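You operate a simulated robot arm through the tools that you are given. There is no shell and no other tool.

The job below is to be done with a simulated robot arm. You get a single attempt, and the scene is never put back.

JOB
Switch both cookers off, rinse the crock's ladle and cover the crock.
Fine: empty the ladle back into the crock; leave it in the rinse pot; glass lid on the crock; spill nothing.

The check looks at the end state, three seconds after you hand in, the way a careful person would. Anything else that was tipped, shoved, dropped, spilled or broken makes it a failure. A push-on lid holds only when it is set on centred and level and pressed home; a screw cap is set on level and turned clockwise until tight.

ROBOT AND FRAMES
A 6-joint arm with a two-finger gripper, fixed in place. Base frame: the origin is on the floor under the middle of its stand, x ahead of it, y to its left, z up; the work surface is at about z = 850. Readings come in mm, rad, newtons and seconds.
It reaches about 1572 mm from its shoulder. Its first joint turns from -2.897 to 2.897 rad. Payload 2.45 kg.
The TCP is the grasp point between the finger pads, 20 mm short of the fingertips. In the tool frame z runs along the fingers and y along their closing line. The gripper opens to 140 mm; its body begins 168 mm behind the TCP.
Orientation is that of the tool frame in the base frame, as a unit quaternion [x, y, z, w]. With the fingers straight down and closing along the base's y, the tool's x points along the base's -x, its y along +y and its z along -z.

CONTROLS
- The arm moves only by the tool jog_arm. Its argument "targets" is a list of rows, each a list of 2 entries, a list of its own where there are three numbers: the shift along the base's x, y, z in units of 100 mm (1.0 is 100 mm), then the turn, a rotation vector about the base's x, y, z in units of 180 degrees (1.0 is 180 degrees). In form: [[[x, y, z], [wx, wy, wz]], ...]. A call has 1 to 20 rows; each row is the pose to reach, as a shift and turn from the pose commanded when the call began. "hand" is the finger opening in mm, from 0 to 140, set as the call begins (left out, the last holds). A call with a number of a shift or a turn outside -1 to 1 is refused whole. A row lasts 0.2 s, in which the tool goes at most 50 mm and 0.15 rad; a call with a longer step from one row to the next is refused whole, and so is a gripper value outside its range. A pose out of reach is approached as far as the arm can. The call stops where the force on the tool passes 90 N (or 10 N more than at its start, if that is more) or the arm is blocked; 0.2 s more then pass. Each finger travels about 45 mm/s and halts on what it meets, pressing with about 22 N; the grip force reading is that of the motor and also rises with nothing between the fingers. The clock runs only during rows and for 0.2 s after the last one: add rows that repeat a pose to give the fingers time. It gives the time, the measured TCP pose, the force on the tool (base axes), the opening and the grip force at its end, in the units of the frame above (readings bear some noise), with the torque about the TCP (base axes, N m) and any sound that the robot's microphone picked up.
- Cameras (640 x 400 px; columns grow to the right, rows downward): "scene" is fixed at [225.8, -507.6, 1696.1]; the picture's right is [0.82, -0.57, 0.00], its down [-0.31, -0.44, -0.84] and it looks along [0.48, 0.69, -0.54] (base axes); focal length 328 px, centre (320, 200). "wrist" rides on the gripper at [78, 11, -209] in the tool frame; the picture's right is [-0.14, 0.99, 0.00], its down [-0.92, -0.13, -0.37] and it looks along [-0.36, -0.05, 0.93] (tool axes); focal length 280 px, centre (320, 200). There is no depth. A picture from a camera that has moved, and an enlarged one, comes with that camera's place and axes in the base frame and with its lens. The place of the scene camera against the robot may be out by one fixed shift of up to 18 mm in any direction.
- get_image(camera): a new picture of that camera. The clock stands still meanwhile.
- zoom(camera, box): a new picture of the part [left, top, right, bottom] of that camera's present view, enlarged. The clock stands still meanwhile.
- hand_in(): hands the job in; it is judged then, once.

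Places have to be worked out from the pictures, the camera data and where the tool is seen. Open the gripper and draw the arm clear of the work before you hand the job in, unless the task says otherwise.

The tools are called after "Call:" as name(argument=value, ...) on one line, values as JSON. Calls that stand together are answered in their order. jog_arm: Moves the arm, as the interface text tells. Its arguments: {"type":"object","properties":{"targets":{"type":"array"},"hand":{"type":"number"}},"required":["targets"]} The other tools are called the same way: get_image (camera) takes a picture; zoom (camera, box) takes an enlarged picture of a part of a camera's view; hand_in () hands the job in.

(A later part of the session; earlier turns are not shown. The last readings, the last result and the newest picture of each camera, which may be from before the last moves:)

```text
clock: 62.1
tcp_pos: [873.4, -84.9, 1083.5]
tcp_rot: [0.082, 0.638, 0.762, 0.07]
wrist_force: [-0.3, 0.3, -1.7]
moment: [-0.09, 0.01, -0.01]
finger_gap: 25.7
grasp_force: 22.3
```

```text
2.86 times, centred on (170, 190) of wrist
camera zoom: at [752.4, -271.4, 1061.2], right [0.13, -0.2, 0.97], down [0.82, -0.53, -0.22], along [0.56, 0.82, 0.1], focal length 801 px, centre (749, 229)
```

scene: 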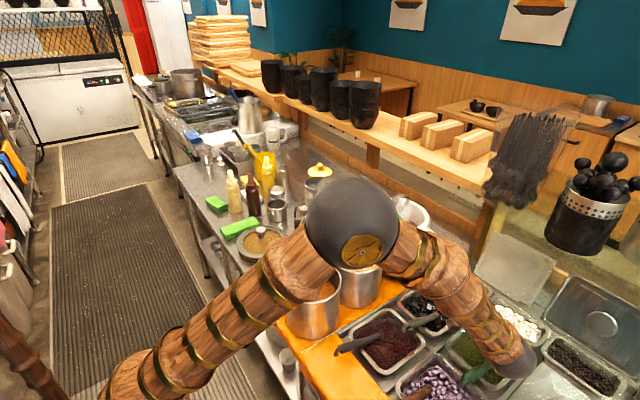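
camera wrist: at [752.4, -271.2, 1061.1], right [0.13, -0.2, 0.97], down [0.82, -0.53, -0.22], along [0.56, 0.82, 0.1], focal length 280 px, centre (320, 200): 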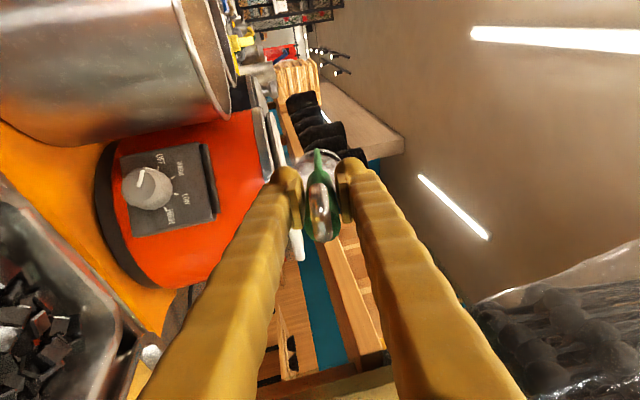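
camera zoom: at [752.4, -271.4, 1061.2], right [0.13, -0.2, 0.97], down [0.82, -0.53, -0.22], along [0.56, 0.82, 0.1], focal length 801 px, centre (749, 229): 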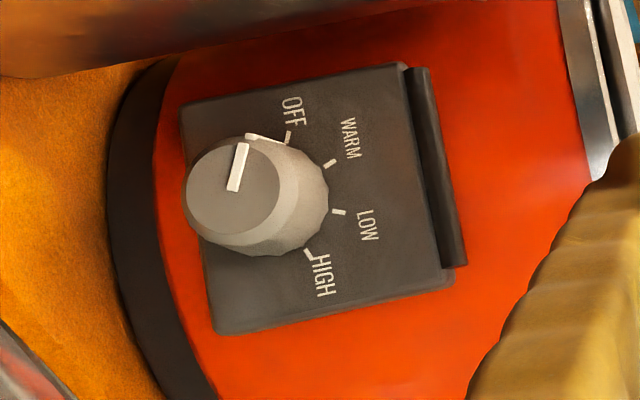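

The bowl is drained and the dial shows OFF. I swing the ladle back upright over the crock, raising it so that the bowl stays above the rim.

Call:
jog_arm(targets=[[[0, -0.027, 0.31], [-0.0444, 0, 0]], [[0, -0.018, 0.67], [-0.0889, 0, 0]], [[0, 0.028, 0.977], [-0.1333, 0, 0]]])

Call:
jog_arm(targets=[[[0, 0.08, 0.248], [-0.0444, 0, 0]], [[0, 0.195, 0.483], [-0.0889, 0, 0]], [[0, 0.34, 0.699], [-0.1333, 0, 0]], [[0, 0.515, 0.893], [-0.1778, 0, 0]]])

Call:
jog_arm(targets=[[[0, 0.2, 0.168], [-0.0444, 0, 0]], [[0, 0.421, 0.306], [-0.0889, 0, 0]], [[0, 0.659, 0.412], [-0.1333, 0, 0]], [[0, 0.91, 0.484], [-0.1778, 0, 0]]])

Call:
jog_arm(targets=[[[0, 0.259, 0.036], [-0.0444, 0, 0]], [[0, 0.389, 0.041], [-0.0667, 0, 0]], [[0, 0.389, 0.041], [-0.0667, 0, 0]]])

Call:
get_image(camera="scene")

Call:
zoom(camera="scene", box=[330, 120, 470, 250])

Call:
get_image(camera="wrist")

```text
clock: 62.9
tcp_pos: [876.2, -82.9, 1179.5]
tcp_rot: [0.067, 0.783, 0.612, 0.086]
wrist_force: [-0.1, -0.6, -0.9]
moment: [0.07, 0.08, 0.03]
finger_gap: 25.4
grasp_force: 22.3
```

```text
clock: 63.9
tcp_pos: [874.0, -29.7, 1271.0]
tcp_rot: [0.039, 0.922, 0.373, 0.1]
wrist_force: [0.0, -0.1, -0.8]
moment: [0.01, 0.03, 0.0]
finger_gap: 25.7
grasp_force: 21.8
```

```text
clock: 64.9
tcp_pos: [872.9, 58.8, 1319.8]
tcp_rot: [0.011, 0.989, 0.104, 0.108]
wrist_force: [-0.4, 0.5, -0.1]
moment: [-0.07, 0.04, -0.02]
finger_gap: 25.7
grasp_force: 22.4
```

```text
clock: 65.7
tcp_pos: [873.2, 98.4, 1322.5]
tcp_rot: [-0.001, 0.994, 0.001, 0.108]
wrist_force: [0.4, 1.0, -0.2]
moment: [0.0, -0.01, 0.03]
finger_gap: 25.8
grasp_force: 21.7
```

```text
taken
```

scene: 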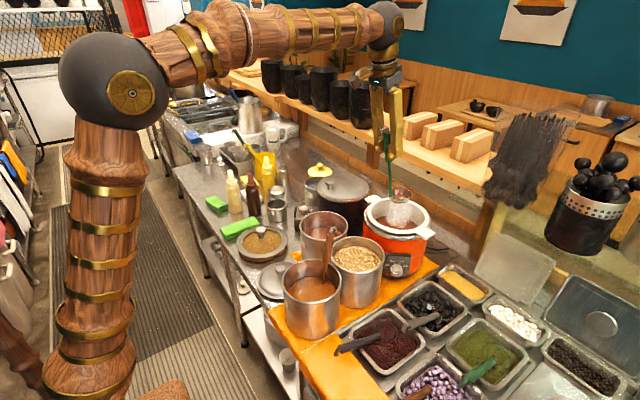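

```text
3.08 times, centred on (400, 185) of scene
camera zoom: at [225.8, -507.6, 1696.1], right [0.82, -0.57, 0.0], down [-0.31, -0.44, -0.84], along [0.48, 0.69, -0.54], focal length 1009 px, centre (74, 246)
```

zoom: 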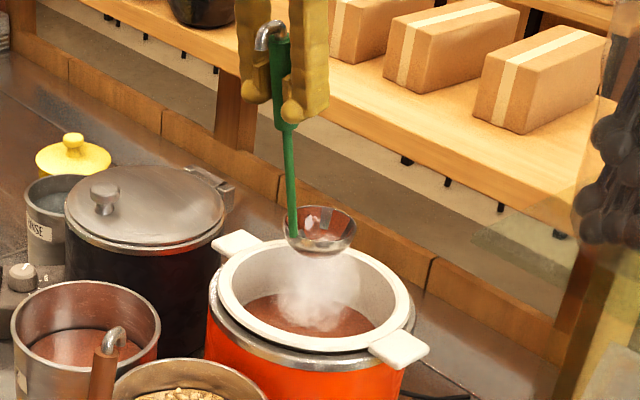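

```text
taken
camera wrist: at [751.6, 108.8, 1511.5], right [0.13, 0.99, 0.03], down [0.82, -0.13, 0.56], along [0.56, -0.05, -0.83], focal length 280 px, centre (320, 200)
```

wrist: 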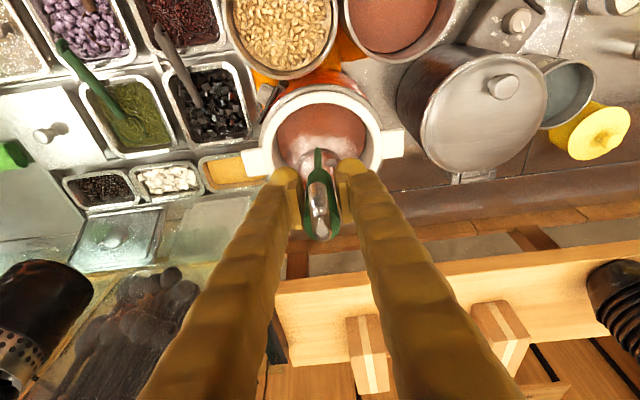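

I zoom in on the bowl to see whether any soup is left in it.

Call:
zoom(camera="scene", box=[385, 175, 425, 215])

Call:
zoom(camera="wrist", box=[260, 90, 380, 210])

```text
10.00 times, centred on (405, 195) of scene
camera zoom: at [225.8, -507.6, 1696.1], right [0.82, -0.57, 0.0], down [-0.31, -0.44, -0.84], along [0.48, 0.69, -0.54], focal length 3278 px, centre (-530, 250)
```

zoom: 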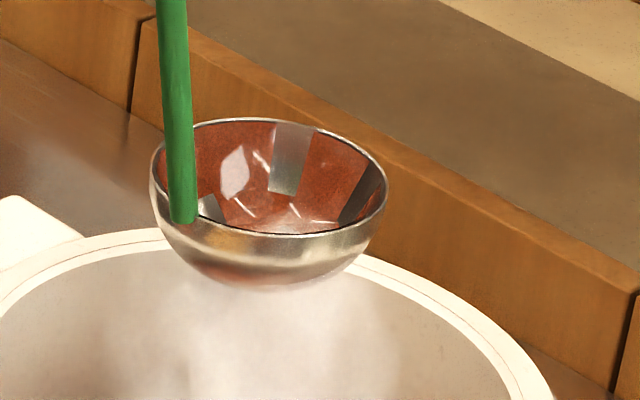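

```text
3.33 times, centred on (320, 150) of wrist
camera zoom: at [751.6, 108.8, 1511.5], right [0.13, 0.99, 0.03], down [0.82, -0.13, 0.56], along [0.56, -0.05, -0.83], focal length 935 px, centre (320, 367)
```

zoom: 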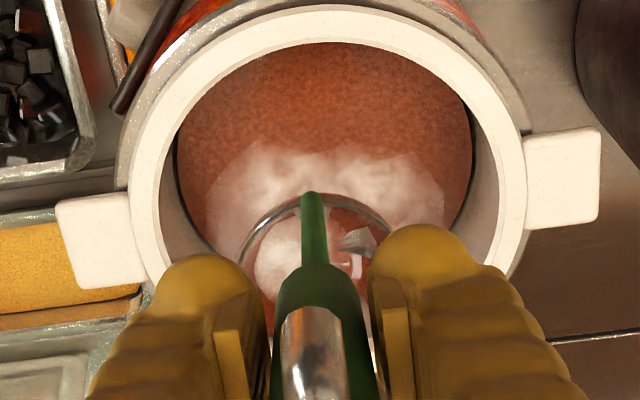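

Only a film of soup is left on the inside, nothing pooled. I carry the ladle across at this height toward the rinse pot, which I place at about (941, 568) with its rim near z 978.

Call:
jog_arm(targets=[[[0, 0.25, 0], [0, 0, 0]], [[0, 0.6, 0], [0, 0, 0]], [[0, 1.0, 0], [0, 0, 0]]])

Call:
jog_arm(targets=[[[0, 0.33, 0], [0, 0, 0]], [[0, 0.66, 0], [0, 0, 0]], [[0, 1.0, 0], [0, 0, 0]]])

Call:
jog_arm(targets=[[[-0.02, 0.33, 0], [0, 0, 0]], [[-0.04, 0.66, 0], [0, 0, 0]], [[-0.06, 1.0, 0], [0, 0, 0]]])

Call:
jog_arm(targets=[[[0, 0.33, 0], [0, 0, 0]], [[0, 0.66, 0], [0, 0, 0]], [[0, 0.9, 0], [0, 0, 0]], [[0, 1.0, 0], [0, 0, 0]]])

Call:
get_image(camera="wrist")

Call:
get_image(camera="scene")

```text
clock: 66.5
tcp_pos: [873.2, 199.0, 1322.5]
tcp_rot: [-0.001, 0.994, 0.001, 0.108]
wrist_force: [-0.7, 0.1, -0.5]
moment: [-0.01, -0.01, 0.02]
finger_gap: 25.7
grasp_force: 22.0
```

```text
clock: 67.3
tcp_pos: [873.5, 299.2, 1323.5]
tcp_rot: [-0.001, 0.994, 0.002, 0.108]
wrist_force: [0.2, -0.1, -0.4]
moment: [0.01, 0.03, 0.0]
finger_gap: 25.6
grasp_force: 22.0
```

```text
clock: 68.1
tcp_pos: [867.7, 402.1, 1322.4]
tcp_rot: [-0.001, 0.994, 0.001, 0.109]
wrist_force: [-0.3, 0.5, -1.2]
moment: [0.01, 0.02, 0.04]
finger_gap: 25.9
grasp_force: 22.5
```

```text
clock: 69.1
tcp_pos: [867.7, 500.8, 1325.3]
tcp_rot: [-0.001, 0.994, 0.001, 0.108]
wrist_force: [-0.8, 0.1, -0.1]
moment: [0.0, 0.02, 0.02]
finger_gap: 25.7
grasp_force: 22.2
```

```text
taken
camera wrist: at [746.6, 511.0, 1513.4], right [0.13, 0.99, 0.03], down [0.82, -0.13, 0.56], along [0.56, -0.05, -0.83], focal length 280 px, centre (320, 200)
```

wrist: 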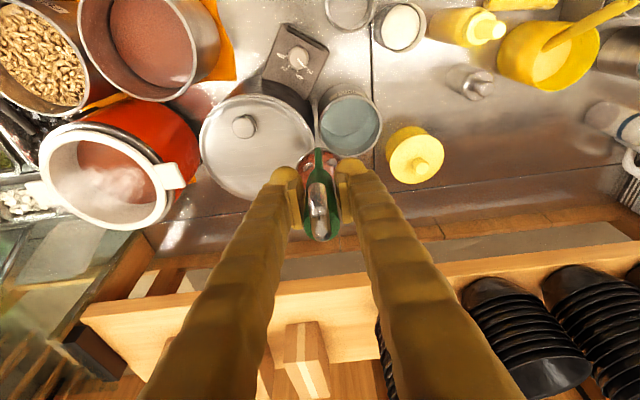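

```text
taken
```

scene: 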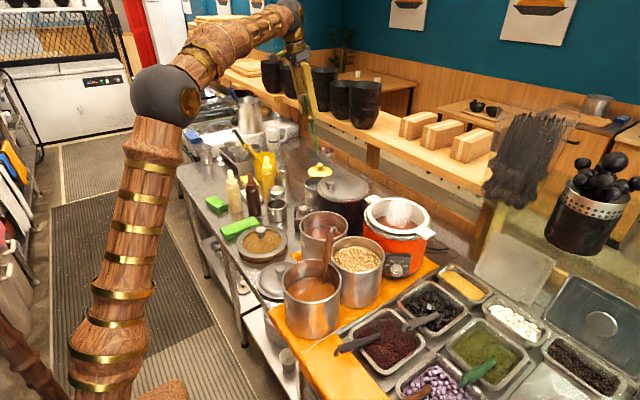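

I zoom on the rinse pot and the bowl from here, from both cameras.

Call:
zoom(camera="wrist", box=[270, 70, 410, 210])

Call:
zoom(camera="scene", box=[270, 110, 370, 220])

```text
2.86 times, centred on (340, 140) of wrist
camera zoom: at [746.6, 511.0, 1513.4], right [0.13, 0.99, 0.03], down [0.82, -0.13, 0.56], along [0.56, -0.05, -0.83], focal length 801 px, centre (263, 371)
```

zoom: 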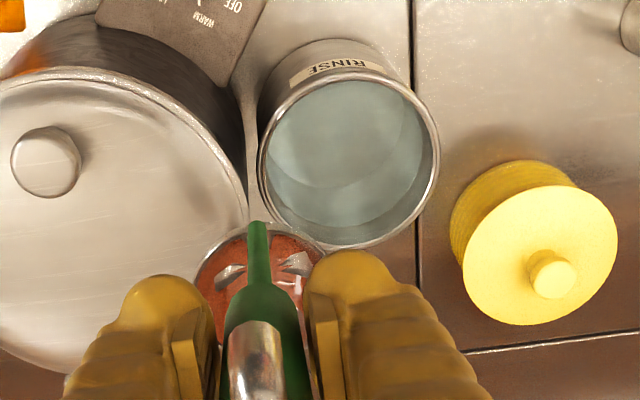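

```text
3.64 times, centred on (320, 165) of scene
camera zoom: at [225.8, -507.6, 1696.1], right [0.82, -0.57, 0.0], down [-0.31, -0.44, -0.84], along [0.48, 0.69, -0.54], focal length 1192 px, centre (320, 327)
```

zoom: 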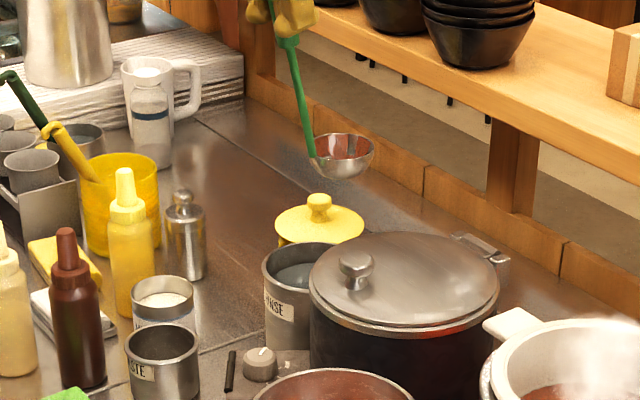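

Rinse pot centre measures (940, 565); the bowl hangs about 82 mm in +x and 187 mm below the TCP. I move over the pot and lower until the bowl is just above the rim.

Call:
jog_arm(targets=[[[0, 0.33, 0], [0, 0, 0]], [[0, 0.65, 0], [0, 0, 0]], [[0, 0.65, -0.3], [0, 0, 0]], [[0, 0.65, -0.6], [0, 0, 0]], [[0, 0.65, -0.9], [0, 0, 0]]])

Call:
zoom(camera="wrist", box=[250, 90, 390, 230])

Call:
zoom(camera="scene", box=[270, 110, 370, 220])

```text
clock: 70.3
tcp_pos: [868.7, 564.5, 1233.5]
tcp_rot: [-0.001, 0.994, 0.003, 0.109]
wrist_force: [-0.4, 0.5, -1.5]
moment: [0.03, 0.06, -0.01]
finger_gap: 25.7
grasp_force: 22.0
```

```text
2.86 times, centred on (320, 160) of wrist
camera zoom: at [746.4, 573.8, 1421.7], right [0.13, 0.99, 0.03], down [0.82, -0.13, 0.56], along [0.56, -0.05, -0.83], focal length 801 px, centre (320, 314)
```

zoom: 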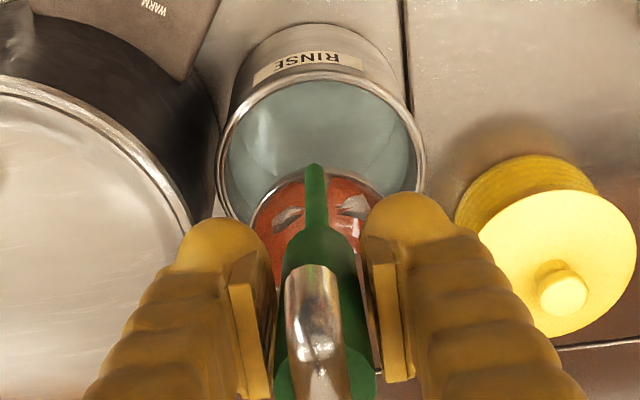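

```text
3.64 times, centred on (320, 165) of scene
camera zoom: at [225.8, -507.6, 1696.1], right [0.82, -0.57, 0.0], down [-0.31, -0.44, -0.84], along [0.48, 0.69, -0.54], focal length 1192 px, centre (320, 327)
```

zoom: 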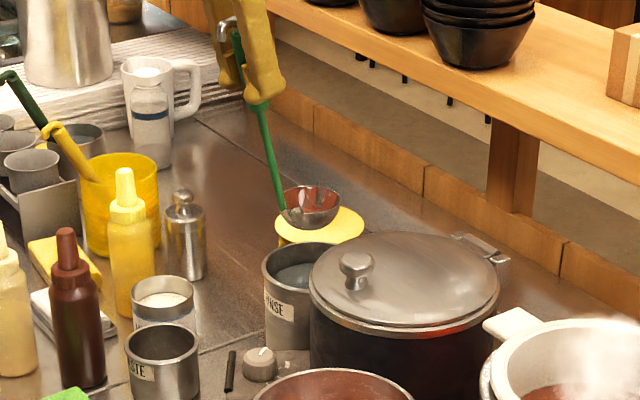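

Refitting the rim outline in three views puts the rinse pot at (948.5, 561), rim z≈978; the bowl is within a few mm of it. I shift 4 mm in +x and lower slowly into the water.

Call:
jog_arm(targets=[[[0.04, 0.01, -0.05], [0, 0, 0]], [[0.04, 0.01, -0.15], [0, 0, 0]], [[0.04, 0.01, -0.25], [0, 0, 0]], [[0.04, 0.01, -0.35], [0, 0, 0]], [[0.04, 0.01, -0.45], [0, 0, 0]], [[0.04, 0.01, -0.55], [0, 0, 0]], [[0.04, 0.01, -0.65], [0, 0, 0]]])

Call:
zoom(camera="wrist", box=[250, 90, 390, 230])

Call:
zoom(camera="scene", box=[270, 140, 370, 230])

```text
clock: 71.9
tcp_pos: [871.6, 564.7, 1167.3]
tcp_rot: [-0.001, 0.994, 0.001, 0.107]
wrist_force: [0.0, 0.1, -0.8]
moment: [0.04, 0.04, 0.0]
finger_gap: 25.4
grasp_force: 22.2
```

```text
2.86 times, centred on (320, 160) of wrist
camera zoom: at [750.4, 575.5, 1355.6], right [0.13, 0.99, 0.03], down [0.82, -0.13, 0.56], along [0.56, -0.05, -0.83], focal length 801 px, centre (320, 314)
```

zoom: 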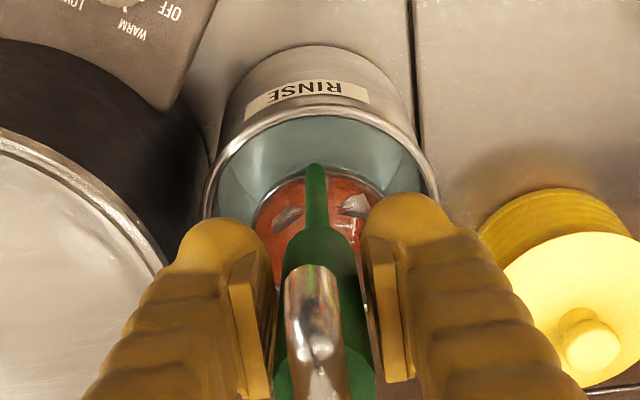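

```text
4.44 times, centred on (320, 185) of scene
camera zoom: at [225.8, -507.6, 1696.1], right [0.82, -0.57, 0.0], down [-0.31, -0.44, -0.84], along [0.48, 0.69, -0.54], focal length 1457 px, centre (320, 267)
```

zoom: 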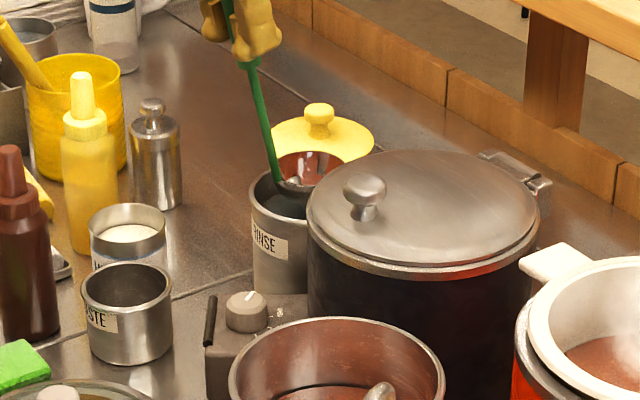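

The bowl is entering the pot with clear margins all around. I keep lowering slowly.

Call:
jog_arm(targets=[[[0, 0, -0.08], [0, 0, 0]], [[0, 0, -0.16], [0, 0, 0]], [[0, 0, -0.24], [0, 0, 0]], [[0, 0, -0.32], [0, 0, 0]], [[0, 0, -0.4], [0, 0, 0]], [[0, 0, -0.48], [0, 0, 0]], [[0, 0, -0.56], [0, 0, 0]], [[0, 0, -0.64], [0, 0, 0]]])

Call:
zoom(camera="wrist", box=[250, 90, 390, 230])

Call:
zoom(camera="scene", box=[270, 140, 370, 230])

```text
clock: 73.7
tcp_pos: [872.5, 567.1, 1105.0]
tcp_rot: [-0.001, 0.994, 0.001, 0.109]
wrist_force: [0.3, -0.3, -1.5]
moment: [-0.01, 0.09, -0.04]
finger_gap: 25.7
grasp_force: 22.0
```

```text
2.86 times, centred on (320, 160) of wrist
camera zoom: at [750.1, 576.4, 1292.4], right [0.13, 0.99, 0.03], down [0.82, -0.13, 0.56], along [0.56, -0.05, -0.83], focal length 801 px, centre (320, 314)
```

zoom: 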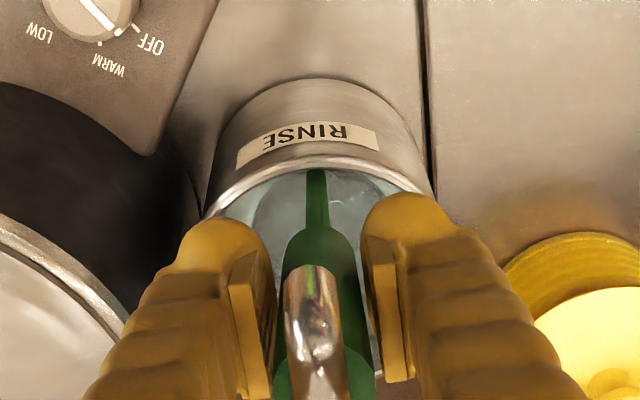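

```text
4.44 times, centred on (320, 185) of scene
camera zoom: at [225.8, -507.6, 1696.1], right [0.82, -0.57, 0.0], down [-0.31, -0.44, -0.84], along [0.48, 0.69, -0.54], focal length 1457 px, centre (320, 267)
```

zoom: 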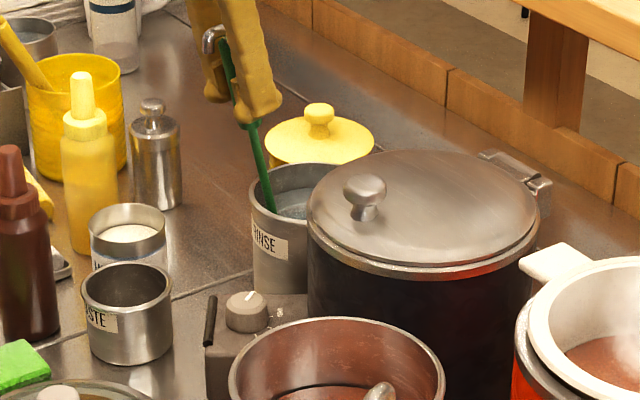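

The bowl is submerged and the soup film has washed off. I lower in small steps to find the pot's bottom.

Call:
jog_arm(targets=[[[0, 0, -0.05], [0, 0, 0]], [[0, 0, -0.1], [0, 0, 0]], [[0, 0, -0.15], [0, 0, 0]]])

Call:
jog_arm(targets=[[[0, 0, -0.03], [0, 0, 0]], [[0, 0, -0.06], [0, 0, 0]]])

Call:
zoom(camera="wrist", box=[250, 90, 390, 230])

```text
clock: 74.5
tcp_pos: [871.1, 566.0, 1090.1]
tcp_rot: [-0.001, 0.994, 0.001, 0.109]
wrist_force: [0.4, -0.2, -1.1]
moment: [0.01, 0.11, -0.04]
finger_gap: 25.5
grasp_force: 21.9
```

```text
clock: 75.1
tcp_pos: [872.4, 565.7, 1082.5]
tcp_rot: [-0.001, 0.994, 0.001, 0.109]
wrist_force: [-0.3, -0.3, -1.9]
moment: [0.01, 0.09, 0.0]
finger_gap: 25.5
grasp_force: 22.2
```

```text
2.86 times, centred on (320, 160) of wrist
camera zoom: at [750.4, 575.9, 1271.4], right [0.13, 0.99, 0.03], down [0.82, -0.13, 0.56], along [0.56, -0.05, -0.83], focal length 801 px, centre (320, 314)
```

zoom: 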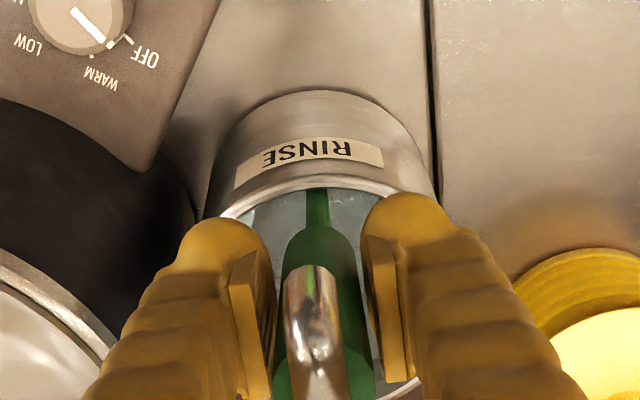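

No contact yet; I go on in 3 mm steps.

Call:
jog_arm(targets=[[[0, 0, -0.03], [0, 0, 0]], [[0, 0, -0.05], [0, 0, 0]]])

Call:
jog_arm(targets=[[[0, 0, -0.03], [0, 0, 0]], [[0, 0, -0.04], [0, 0, 0]]])

Call:
zoom(camera="scene", box=[280, 130, 360, 220])

```text
clock: 75.7
tcp_pos: [871.8, 564.9, 1078.6]
tcp_rot: [0.0, 0.994, 0.001, 0.108]
wrist_force: [1.8, -0.2, 0.4]
moment: [0.0, -0.2, -0.04]
finger_gap: 25.4
grasp_force: 22.1
```

```text
clock: 76.3
tcp_pos: [872.7, 565.2, 1073.1]
tcp_rot: [-0.001, 0.994, 0.001, 0.109]
wrist_force: [6.7, -1.1, 3.2]
moment: [-0.13, -0.66, -0.03]
finger_gap: 25.5
grasp_force: 22.4
```

```text
4.44 times, centred on (320, 175) of scene
camera zoom: at [225.8, -507.6, 1696.1], right [0.82, -0.57, 0.0], down [-0.31, -0.44, -0.84], along [0.48, 0.69, -0.54], focal length 1457 px, centre (320, 311)
```

zoom: 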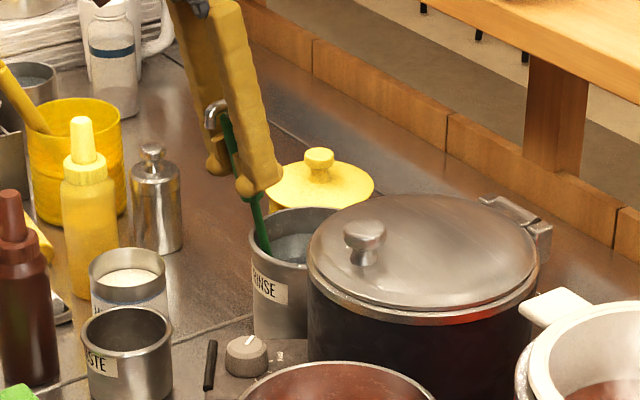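

The shaft now touches the pot's rim on the -x side (6.7 N). I ease 3 mm in +x to relieve that.

Call:
jog_arm(targets=[[[0.02, 0, 0], [0, 0, 0]], [[0.03, 0, 0], [0, 0, 0]]])

```text
clock: 76.9
tcp_pos: [873.3, 564.9, 1075.1]
tcp_rot: [0.0, 0.994, 0.001, 0.108]
wrist_force: [-0.2, 0.2, -0.7]
moment: [-0.01, 0.09, -0.01]
finger_gap: 25.6
grasp_force: 21.6
```

Free again, so the bottom is not reached yet. I lower 3 mm at a time with a slight +x drift.

Call:
jog_arm(targets=[[[0.01, 0, -0.03], [0, 0, 0]], [[0.01, 0, -0.03], [0, 0, 0]]])

Call:
jog_arm(targets=[[[0.01, 0, -0.03], [0, 0, 0]], [[0.01, 0, -0.03], [0, 0, 0]]])

```text
clock: 77.5
tcp_pos: [875.1, 564.7, 1071.0]
tcp_rot: [0.0, 0.994, 0.001, 0.108]
wrist_force: [-0.3, 0.4, -1.9]
moment: [-0.04, 0.09, -0.02]
finger_gap: 25.5
grasp_force: 21.9
```

```text
clock: 78.1
tcp_pos: [876.4, 565.6, 1066.6]
tcp_rot: [-0.001, 0.994, 0.002, 0.108]
wrist_force: [0.1, 0.6, -1.2]
moment: [-0.03, 0.05, -0.01]
finger_gap: 25.5
grasp_force: 21.6
```

Still free; I keep going down in small steps.

Call:
jog_arm(targets=[[[0.005, 0, -0.03], [0, 0, 0]], [[0.005, 0, -0.03], [0, 0, 0]]])

Call:
jog_arm(targets=[[[0.01, 0, -0.03], [0, 0, 0]], [[0.01, 0, -0.03], [0, 0, 0]]])

Call:
zoom(camera="scene", box=[280, 130, 360, 220])

Call:
zoom(camera="wrist", box=[250, 90, 390, 230])

```text
clock: 78.7
tcp_pos: [877.8, 565.3, 1064.4]
tcp_rot: [-0.001, 0.994, 0.001, 0.108]
wrist_force: [-0.4, 0.3, -0.9]
moment: [-0.02, 0.08, 0.01]
finger_gap: 25.4
grasp_force: 22.3
```

```text
clock: 79.3
tcp_pos: [879.5, 566.3, 1060.9]
tcp_rot: [0.0, 0.994, 0.001, 0.108]
wrist_force: [0.0, 0.4, -1.3]
moment: [0.03, 0.07, -0.01]
finger_gap: 25.5
grasp_force: 22.1
```

```text
4.44 times, centred on (320, 175) of scene
camera zoom: at [225.8, -507.6, 1696.1], right [0.82, -0.57, 0.0], down [-0.31, -0.44, -0.84], along [0.48, 0.69, -0.54], focal length 1457 px, centre (320, 311)
```

zoom: 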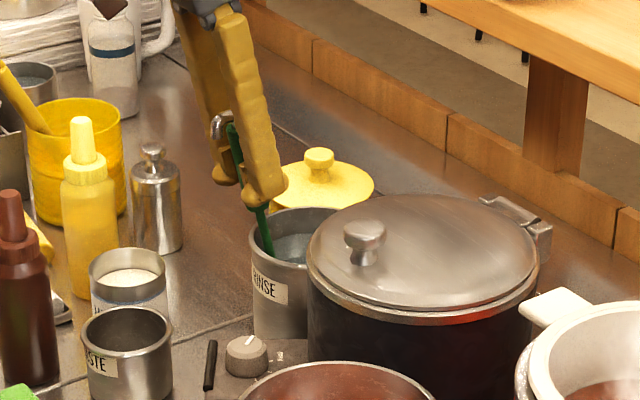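

```text
2.86 times, centred on (320, 160) of wrist
camera zoom: at [757.0, 576.0, 1249.6], right [0.13, 0.99, 0.03], down [0.82, -0.13, 0.56], along [0.56, -0.05, -0.83], focal length 801 px, centre (320, 314)
```

zoom: 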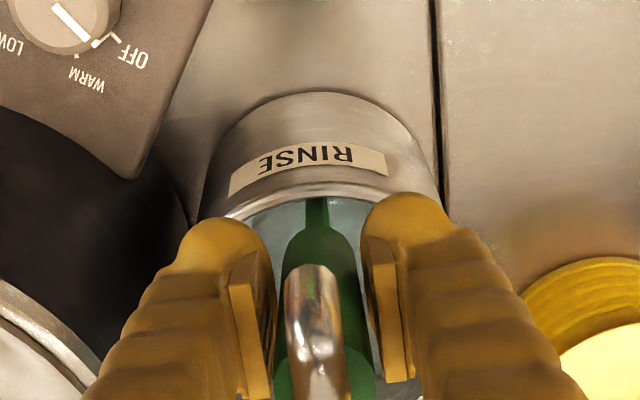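

By a better estimate the bowl bottom should be right at the pot floor now. I continue in 2 mm steps, reading the force.

Call:
jog_arm(targets=[[[0.005, 0, -0.02], [0, 0, 0]], [[0.005, 0, -0.02], [0, 0, 0]]])

Call:
jog_arm(targets=[[[0.005, 0, -0.02], [0, 0, 0]], [[0.005, 0, -0.02], [0, 0, 0]]])

Call:
jog_arm(targets=[[[0.005, 0, -0.02], [0, 0, 0]], [[0.005, 0, -0.02], [0, 0, 0]]])

```text
clock: 79.9
tcp_pos: [878.4, 565.4, 1060.6]
tcp_rot: [0.0, 0.994, 0.001, 0.108]
wrist_force: [-0.6, -0.4, -1.5]
moment: [-0.01, 0.03, -0.01]
finger_gap: 25.6
grasp_force: 21.8
```

```text
clock: 80.5
tcp_pos: [878.1, 565.6, 1058.8]
tcp_rot: [-0.002, 0.994, 0.002, 0.109]
wrist_force: [-4.8, -0.8, 16.9]
moment: [0.02, -0.1, 0.01]
finger_gap: 25.8
grasp_force: 21.7
```

```text
clock: 81.1
tcp_pos: [880.6, 564.9, 1056.8]
tcp_rot: [-0.001, 0.994, 0.0, 0.109]
wrist_force: [-6.5, -0.8, 18.8]
moment: [0.0, -0.13, -0.03]
finger_gap: 25.5
grasp_force: 22.0
```

The bowl is on the floor of the pot (17–19 N). I relieve the pressure slightly and shift 4 mm in -x so the shaft rests near the rim before letting go.

Call:
jog_arm(targets=[[[0, 0, 0.02], [0, 0, 0]], [[-0.02, 0, 0.02], [0, 0, 0]], [[-0.04, 0, 0.02], [0, 0, 0]]])

Call:
zoom(camera="scene", box=[280, 130, 360, 220])

```text
clock: 81.9
tcp_pos: [875.3, 564.7, 1058.8]
tcp_rot: [-0.001, 0.994, 0.001, 0.108]
wrist_force: [2.8, -0.7, -2.0]
moment: [-0.05, -0.19, 0.0]
finger_gap: 25.7
grasp_force: 22.3
```

```text
4.44 times, centred on (320, 175) of scene
camera zoom: at [225.8, -507.6, 1696.1], right [0.82, -0.57, 0.0], down [-0.31, -0.44, -0.84], along [0.48, 0.69, -0.54], focal length 1457 px, centre (320, 311)
```

zoom: 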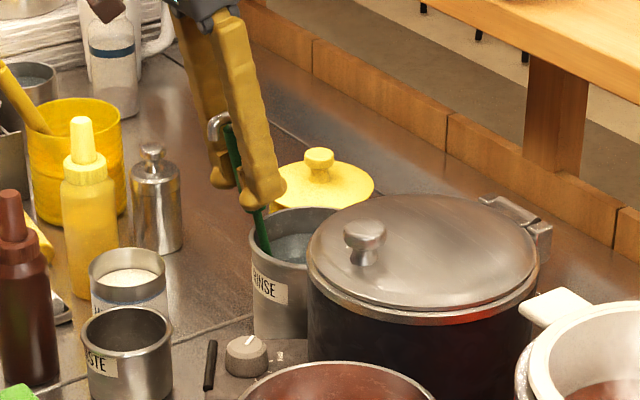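

The shaft now just leans on the rim. I open the fingers moderately to let the ladle rest.

Call:
jog_arm(targets=[[[0, 0, 0], [0, 0, 0]], [[0, 0, 0], [0, 0, 0]], [[0, 0, 0], [0, 0, 0]], [[0, 0, 0], [0, 0, 0]]], hand=60)

Call:
zoom(camera="scene", box=[280, 130, 360, 220])

Call:
get_image(camera="wrist")

```text
clock: 82.9
tcp_pos: [876.1, 566.0, 1059.5]
tcp_rot: [0.0, 0.994, 0.001, 0.107]
wrist_force: [-0.5, 0.1, 0.2]
moment: [0.01, 0.0, 0.01]
finger_gap: 60.4
grasp_force: 0.1
```

```text
4.44 times, centred on (320, 175) of scene
camera zoom: at [225.8, -507.6, 1696.1], right [0.82, -0.57, 0.0], down [-0.31, -0.44, -0.84], along [0.48, 0.69, -0.54], focal length 1457 px, centre (320, 311)
```

zoom: 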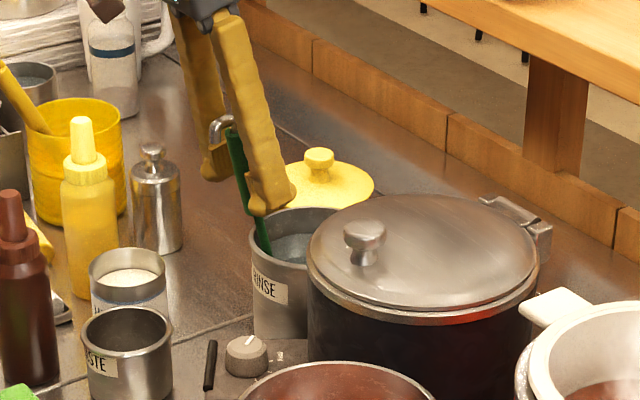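

```text
taken
camera wrist: at [754.2, 575.8, 1246.8], right [0.13, 0.99, 0.03], down [0.82, -0.13, 0.56], along [0.56, -0.05, -0.83], focal length 280 px, centre (320, 200)
```

wrist: 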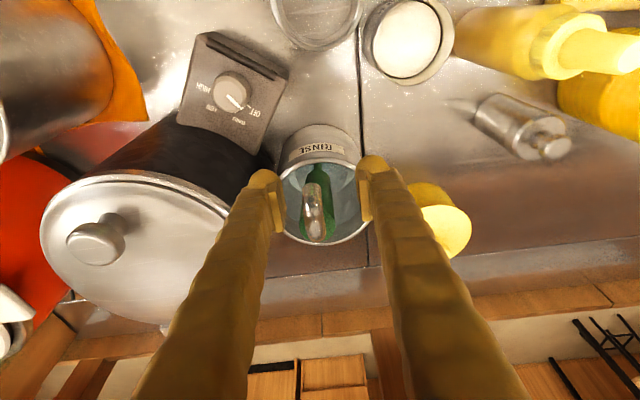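

The ladle stands in the rinse pot, leaning on its rim. I withdraw the hand upward along its axis.

Call:
jog_arm(targets=[[[-0.04, 0, 0.2], [0, 0, 0]], [[-0.1, 0, 0.45], [0, 0, 0]], [[-0.15, 0, 0.7], [0, 0, 0]], [[-0.22, 0, 0.98], [0, 0, 0]]])

Call:
jog_arm(targets=[[[-0.1, 0, 0.4], [0, 0, 0]], [[-0.2, 0, 0.8], [0, 0, 0]], [[-0.2, 0, 1.0], [0, 0, 0]]])

Call:
get_image(camera="wrist")

Call:
get_image(camera="scene")

Call:
zoom(camera="scene", box=[280, 130, 360, 220])

```text
clock: 83.9
tcp_pos: [853.1, 565.0, 1156.9]
tcp_rot: [-0.001, 0.994, 0.001, 0.108]
wrist_force: [0.7, 0.7, -0.1]
moment: [-0.03, 0.02, 0.01]
finger_gap: 59.9
grasp_force: 0.0
```

```text
clock: 84.7
tcp_pos: [833.0, 565.1, 1254.6]
tcp_rot: [-0.001, 0.994, 0.001, 0.108]
wrist_force: [-0.6, 0.1, -0.6]
moment: [-0.01, 0.04, 0.02]
finger_gap: 60.0
grasp_force: 0.1
```

```text
taken
camera wrist: at [712.0, 575.4, 1444.3], right [0.13, 0.99, 0.03], down [0.82, -0.13, 0.56], along [0.56, -0.05, -0.83], focal length 280 px, centre (320, 200)
```

wrist: 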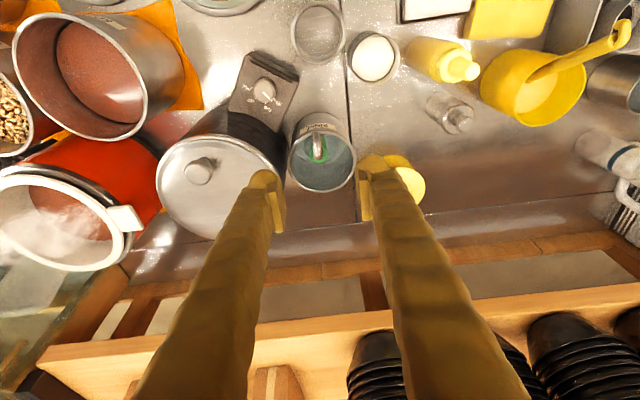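

```text
taken
```

scene: 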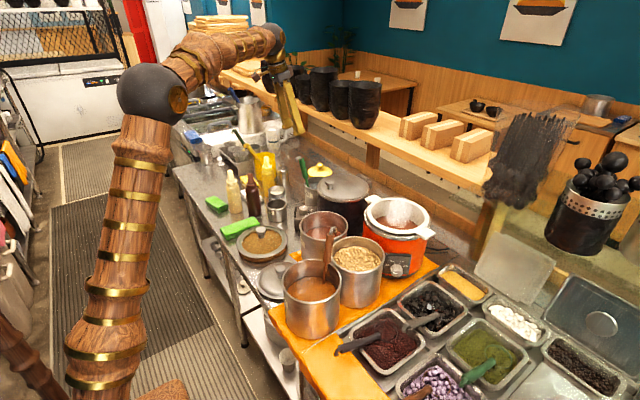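

```text
4.44 times, centred on (320, 175) of scene
camera zoom: at [225.8, -507.6, 1696.1], right [0.82, -0.57, 0.0], down [-0.31, -0.44, -0.84], along [0.48, 0.69, -0.54], focal length 1457 px, centre (320, 311)
```

zoom: 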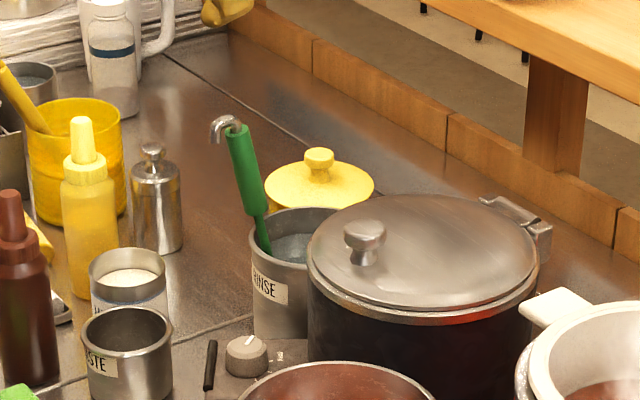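

The ladle is standing in the rinse pot. Now the glass lid, which I estimate near (604, 441); I level the hand and move over toward it.

Call:
jog_arm(targets=[[[-0.4, -0.2, 0], [0, 0.035, 0]], [[-0.8, -0.4, 0], [0, 0.07, 0]], [[-1.0, -0.6, 0], [0, 0.07, 0]]])

Call:
jog_arm(targets=[[[-0.4, -0.2, 0], [0, 0, 0]], [[-0.8, -0.4, 0], [0, 0, 0]], [[-1.0, -0.6, 0], [0, 0, 0]]])

Call:
jog_arm(targets=[[[-0.3, 0, -0.3], [0, 0, 0]], [[-0.6, 0, -0.6], [0, 0, 0]]], hand=80)

Call:
get_image(camera="wrist")

Call:
zoom(camera="wrist", box=[220, 60, 420, 220])

Call:
zoom(camera="scene", box=[225, 210, 305, 270])

```text
clock: 85.5
tcp_pos: [732.4, 505.8, 1255.3]
tcp_rot: [-0.001, 1.0, 0.002, -0.003]
wrist_force: [1.0, 0.4, -0.4]
moment: [-0.03, 0.05, -0.05]
finger_gap: 60.1
grasp_force: 0.0
```

```text
clock: 86.3
tcp_pos: [634.2, 444.8, 1256.7]
tcp_rot: [-0.001, 1.0, 0.001, -0.001]
wrist_force: [-0.5, -1.0, -0.9]
moment: [-0.04, 0.05, 0.01]
finger_gap: 60.1
grasp_force: 0.1
```

```text
clock: 86.9
tcp_pos: [573.3, 443.8, 1195.6]
tcp_rot: [-0.001, 1.0, 0.002, -0.002]
wrist_force: [-0.2, -0.1, -1.0]
moment: [-0.01, -0.01, 0.01]
finger_gap: 79.8
grasp_force: 0.1
```

```text
taken
camera wrist: at [496.1, 454.1, 1405.1], right [0.14, 0.99, 0.0], down [0.92, -0.13, 0.37], along [0.36, -0.05, -0.93], focal length 280 px, centre (320, 200)
```

wrist: 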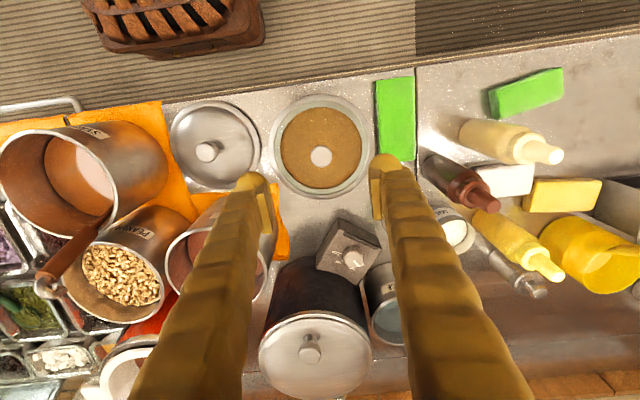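

```text
2.50 times, centred on (320, 140) of wrist
camera zoom: at [496.1, 454.1, 1405.1], right [0.14, 0.99, 0.0], down [0.92, -0.13, 0.37], along [0.36, -0.05, -0.93], focal length 701 px, centre (320, 350)
```

zoom: 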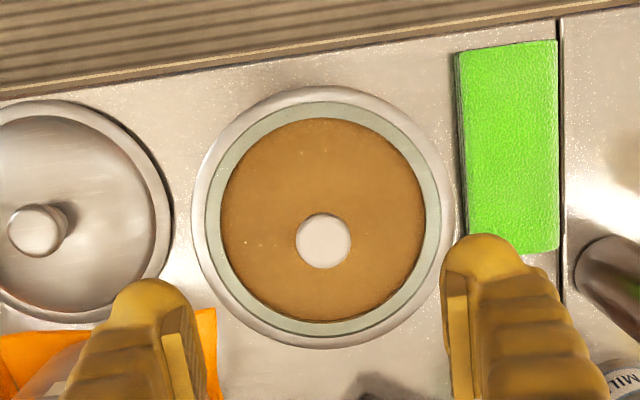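

```text
6.67 times, centred on (265, 240) of scene
camera zoom: at [225.8, -507.6, 1696.1], right [0.82, -0.57, 0.0], down [-0.31, -0.44, -0.84], along [0.48, 0.69, -0.54], focal length 2186 px, centre (687, -67)
```

zoom: 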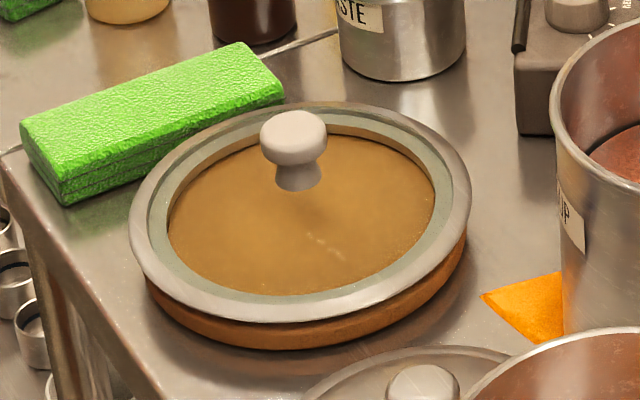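

The glass lid (R≈98) lies on a wooden board with its knob at about (603.5, 441.5), knob top near z 915–930. I move over it and descend to a hover.

Call:
jog_arm(targets=[[[0.15, -0.01, -0.4], [0, 0, 0]], [[0.3, -0.02, -0.8], [0, 0, 0]], [[0.3, -0.02, -1.0], [0, 0, 0]]], hand=70)

Call:
jog_arm(targets=[[[0, 0, -0.4], [0, 0, 0]], [[0, 0, -0.75], [0, 0, 0]]])

Call:
get_image(camera="wrist")

Call:
zoom(camera="scene", box=[225, 190, 305, 270])

```text
clock: 87.7
tcp_pos: [603.9, 441.5, 1096.3]
tcp_rot: [-0.001, 1.0, 0.002, -0.001]
wrist_force: [0.2, -0.5, 0.3]
moment: [-0.01, 0.01, 0.02]
finger_gap: 70.2
grasp_force: 0.0
```

```text
clock: 88.3
tcp_pos: [604.1, 443.3, 1021.8]
tcp_rot: [-0.001, 1.0, 0.002, -0.001]
wrist_force: [0.1, -0.1, -0.2]
moment: [-0.03, -0.01, -0.01]
finger_gap: 69.8
grasp_force: 0.1
```

```text
taken
camera wrist: at [526.8, 452.9, 1231.3], right [0.14, 0.99, 0.0], down [0.92, -0.13, 0.37], along [0.36, -0.05, -0.93], focal length 280 px, centre (320, 200)
```

wrist: 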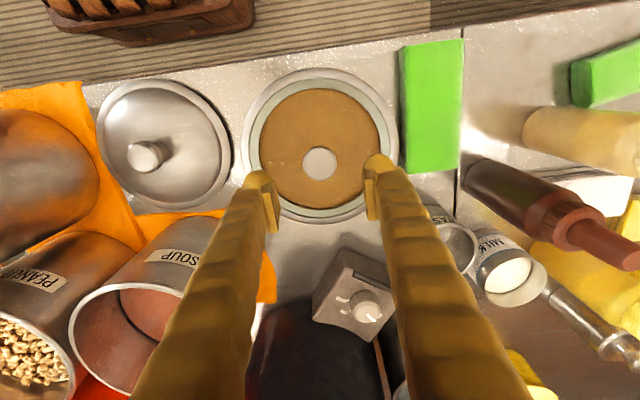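

```text
5.00 times, centred on (265, 230) of scene
camera zoom: at [225.8, -507.6, 1696.1], right [0.82, -0.57, 0.0], down [-0.31, -0.44, -0.84], along [0.48, 0.69, -0.54], focal length 1639 px, centre (595, 50)
```

zoom: 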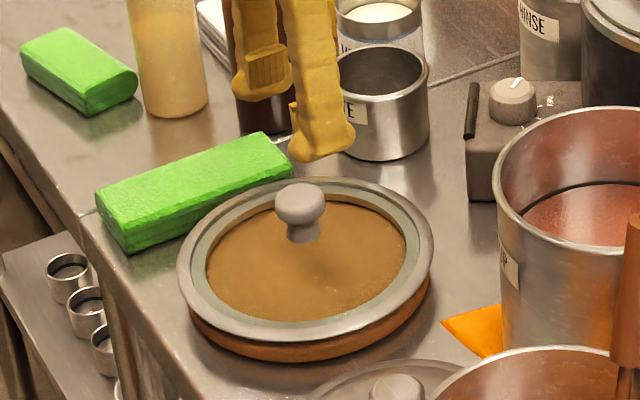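

Knob confirmed at (602.5, 441.4), top z≈919. I descend with the fingers straddling it.

Call:
jog_arm(targets=[[[-0.01, -0.01, -0.3], [0, 0, 0]], [[-0.01, -0.01, -0.6], [0, 0, 0]], [[-0.01, -0.01, -0.85], [0, 0, 0]]])

Call:
zoom(camera="scene", box=[225, 190, 305, 270])

Call:
get_image(camera="wrist")

```text
clock: 89.1
tcp_pos: [602.0, 442.2, 935.3]
tcp_rot: [-0.001, 1.0, 0.001, -0.002]
wrist_force: [0.0, -0.1, -0.3]
moment: [-0.01, -0.02, -0.01]
finger_gap: 70.0
grasp_force: 0.1
```

```text
5.00 times, centred on (265, 230) of scene
camera zoom: at [225.8, -507.6, 1696.1], right [0.82, -0.57, 0.0], down [-0.31, -0.44, -0.84], along [0.48, 0.69, -0.54], focal length 1639 px, centre (595, 50)
```

zoom: 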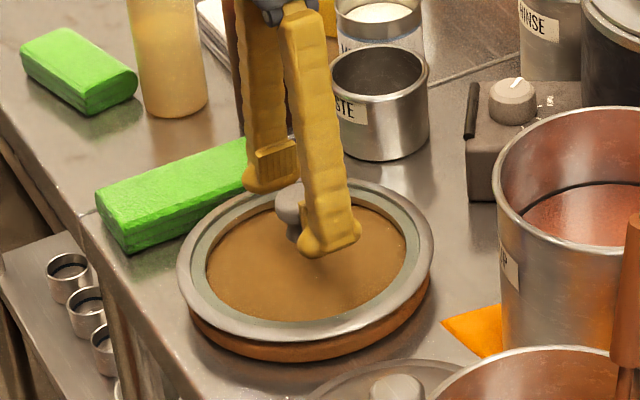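

```text
taken
camera wrist: at [524.2, 452.1, 1145.4], right [0.14, 0.99, 0.0], down [0.92, -0.13, 0.37], along [0.36, -0.05, -0.93], focal length 280 px, centre (320, 200)
```

wrist: 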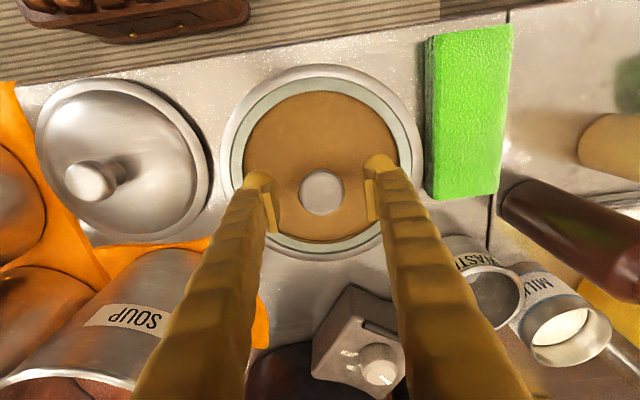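

Centred between the fingers. I lower another 18 mm in small steps, watching for contact with the glass.

Call:
jog_arm(targets=[[[0, 0, -0.06], [0, 0, 0]], [[0, 0, -0.12], [0, 0, 0]], [[0, 0, -0.18], [0, 0, 0]]])

Call:
zoom(camera="scene", box=[245, 205, 295, 255])

Call:
zoom(camera="wrist", box=[240, 130, 400, 250])

```text
clock: 89.9
tcp_pos: [601.3, 443.5, 919.1]
tcp_rot: [-0.001, 1.0, 0.001, -0.002]
wrist_force: [-0.5, 0.5, -0.8]
moment: [0.03, 0.04, 0.01]
finger_gap: 69.9
grasp_force: 0.1
```

```text
8.00 times, centred on (270, 230) of scene
camera zoom: at [225.8, -507.6, 1696.1], right [0.82, -0.57, 0.0], down [-0.31, -0.44, -0.84], along [0.48, 0.69, -0.54], focal length 2623 px, centre (720, -40)
```

zoom: 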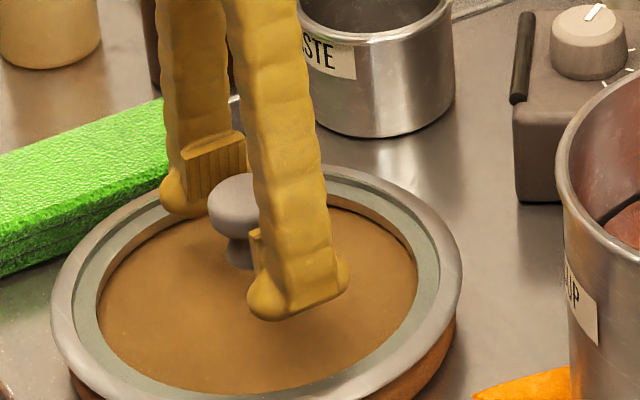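

```text
3.33 times, centred on (320, 190) of wrist
camera zoom: at [524.8, 453.1, 1127.9], right [0.14, 0.99, 0.0], down [0.92, -0.13, 0.37], along [0.36, -0.05, -0.93], focal length 935 px, centre (320, 233)
```

zoom: 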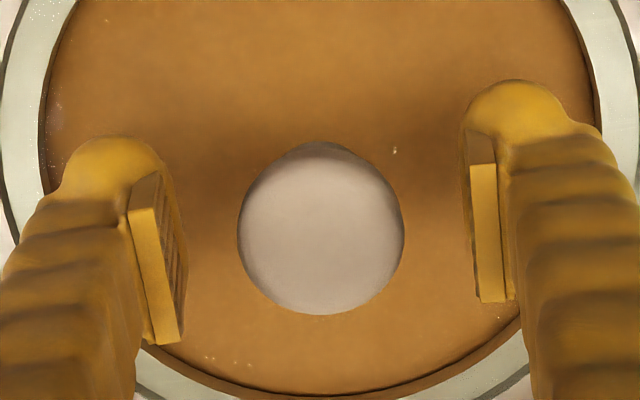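

Fingertips are level with the knob's head. I lower 4 mm more and close on it.

Call:
jog_arm(targets=[[[0.005, 0, -0.04], [0, 0, 0]]])

Call:
jog_arm(targets=[[[0, 0, 0], [0, 0, 0]], [[0, 0, 0], [0, 0, 0]], [[0, 0, 0], [0, 0, 0]], [[0, 0, 0], [0, 0, 0]], [[0, 0, 0], [0, 0, 0]]], hand=15)

Call:
zoom(camera="wrist", box=[240, 130, 400, 250])

Call:
zoom(camera="scene", box=[225, 190, 305, 270])

```text
clock: 90.3
tcp_pos: [603.0, 442.2, 916.0]
tcp_rot: [-0.001, 1.0, 0.001, 0.0]
wrist_force: [-12.9, -1.2, 38.3]
moment: [-0.5, 0.26, -0.16]
finger_gap: 70.1
grasp_force: 0.7
```

```text
clock: 91.5
tcp_pos: [604.3, 442.5, 915.4]
tcp_rot: [-0.001, 1.0, 0.003, 0.0]
wrist_force: [7.4, -5.1, 83.7]
moment: [-1.41, 0.06, 0.01]
finger_gap: 66.3
grasp_force: 22.2
```

```text
3.33 times, centred on (320, 190) of wrist
camera zoom: at [525.6, 452.6, 1125.5], right [0.14, 0.99, 0.0], down [0.92, -0.13, 0.37], along [0.37, -0.05, -0.93], focal length 935 px, centre (320, 233)
```

zoom: 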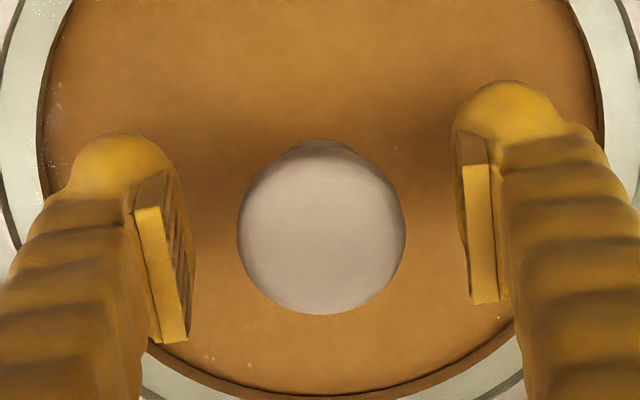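

```text
5.00 times, centred on (265, 230) of scene
camera zoom: at [225.8, -507.6, 1696.1], right [0.82, -0.57, 0.0], down [-0.31, -0.44, -0.84], along [0.48, 0.69, -0.54], focal length 1639 px, centre (595, 50)
```

zoom: 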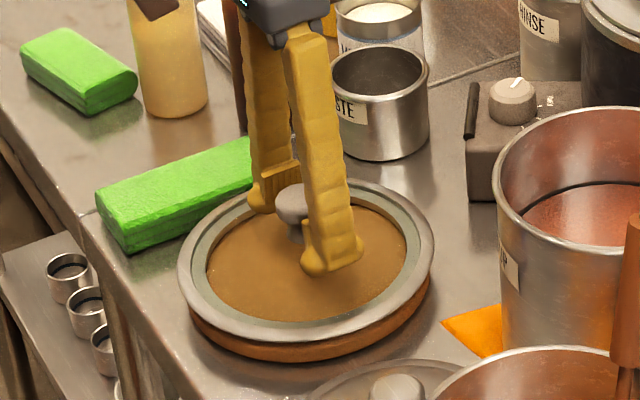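

The fingertips reached the glass (z≈896) and pressed on it; I re-open and lift 5 mm at once before closing.

Call:
jog_arm(targets=[[[0, 0, 0.03], [0, 0, 0]], [[0, 0, 0.05], [0, 0, 0]]], hand=70)

Call:
zoom(camera="wrist", box=[200, 50, 440, 270])

```text
clock: 92.1
tcp_pos: [602.8, 442.7, 916.2]
tcp_rot: [-0.001, 1.0, 0.0, -0.003]
wrist_force: [-0.8, 1.2, 1.0]
moment: [0.01, 0.0, -0.01]
finger_gap: 70.5
grasp_force: 0.0
```

```text
1.82 times, centred on (320, 160) of wrist
camera zoom: at [524.9, 452.4, 1127.0], right [0.14, 0.99, 0.0], down [0.92, -0.13, 0.36], along [0.36, -0.05, -0.93], focal length 510 px, centre (320, 273)
```

zoom: 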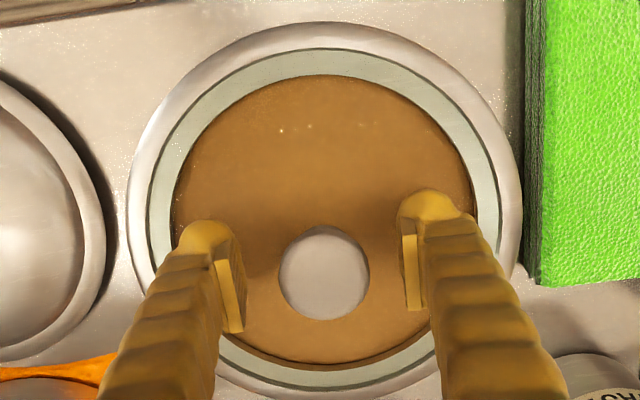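

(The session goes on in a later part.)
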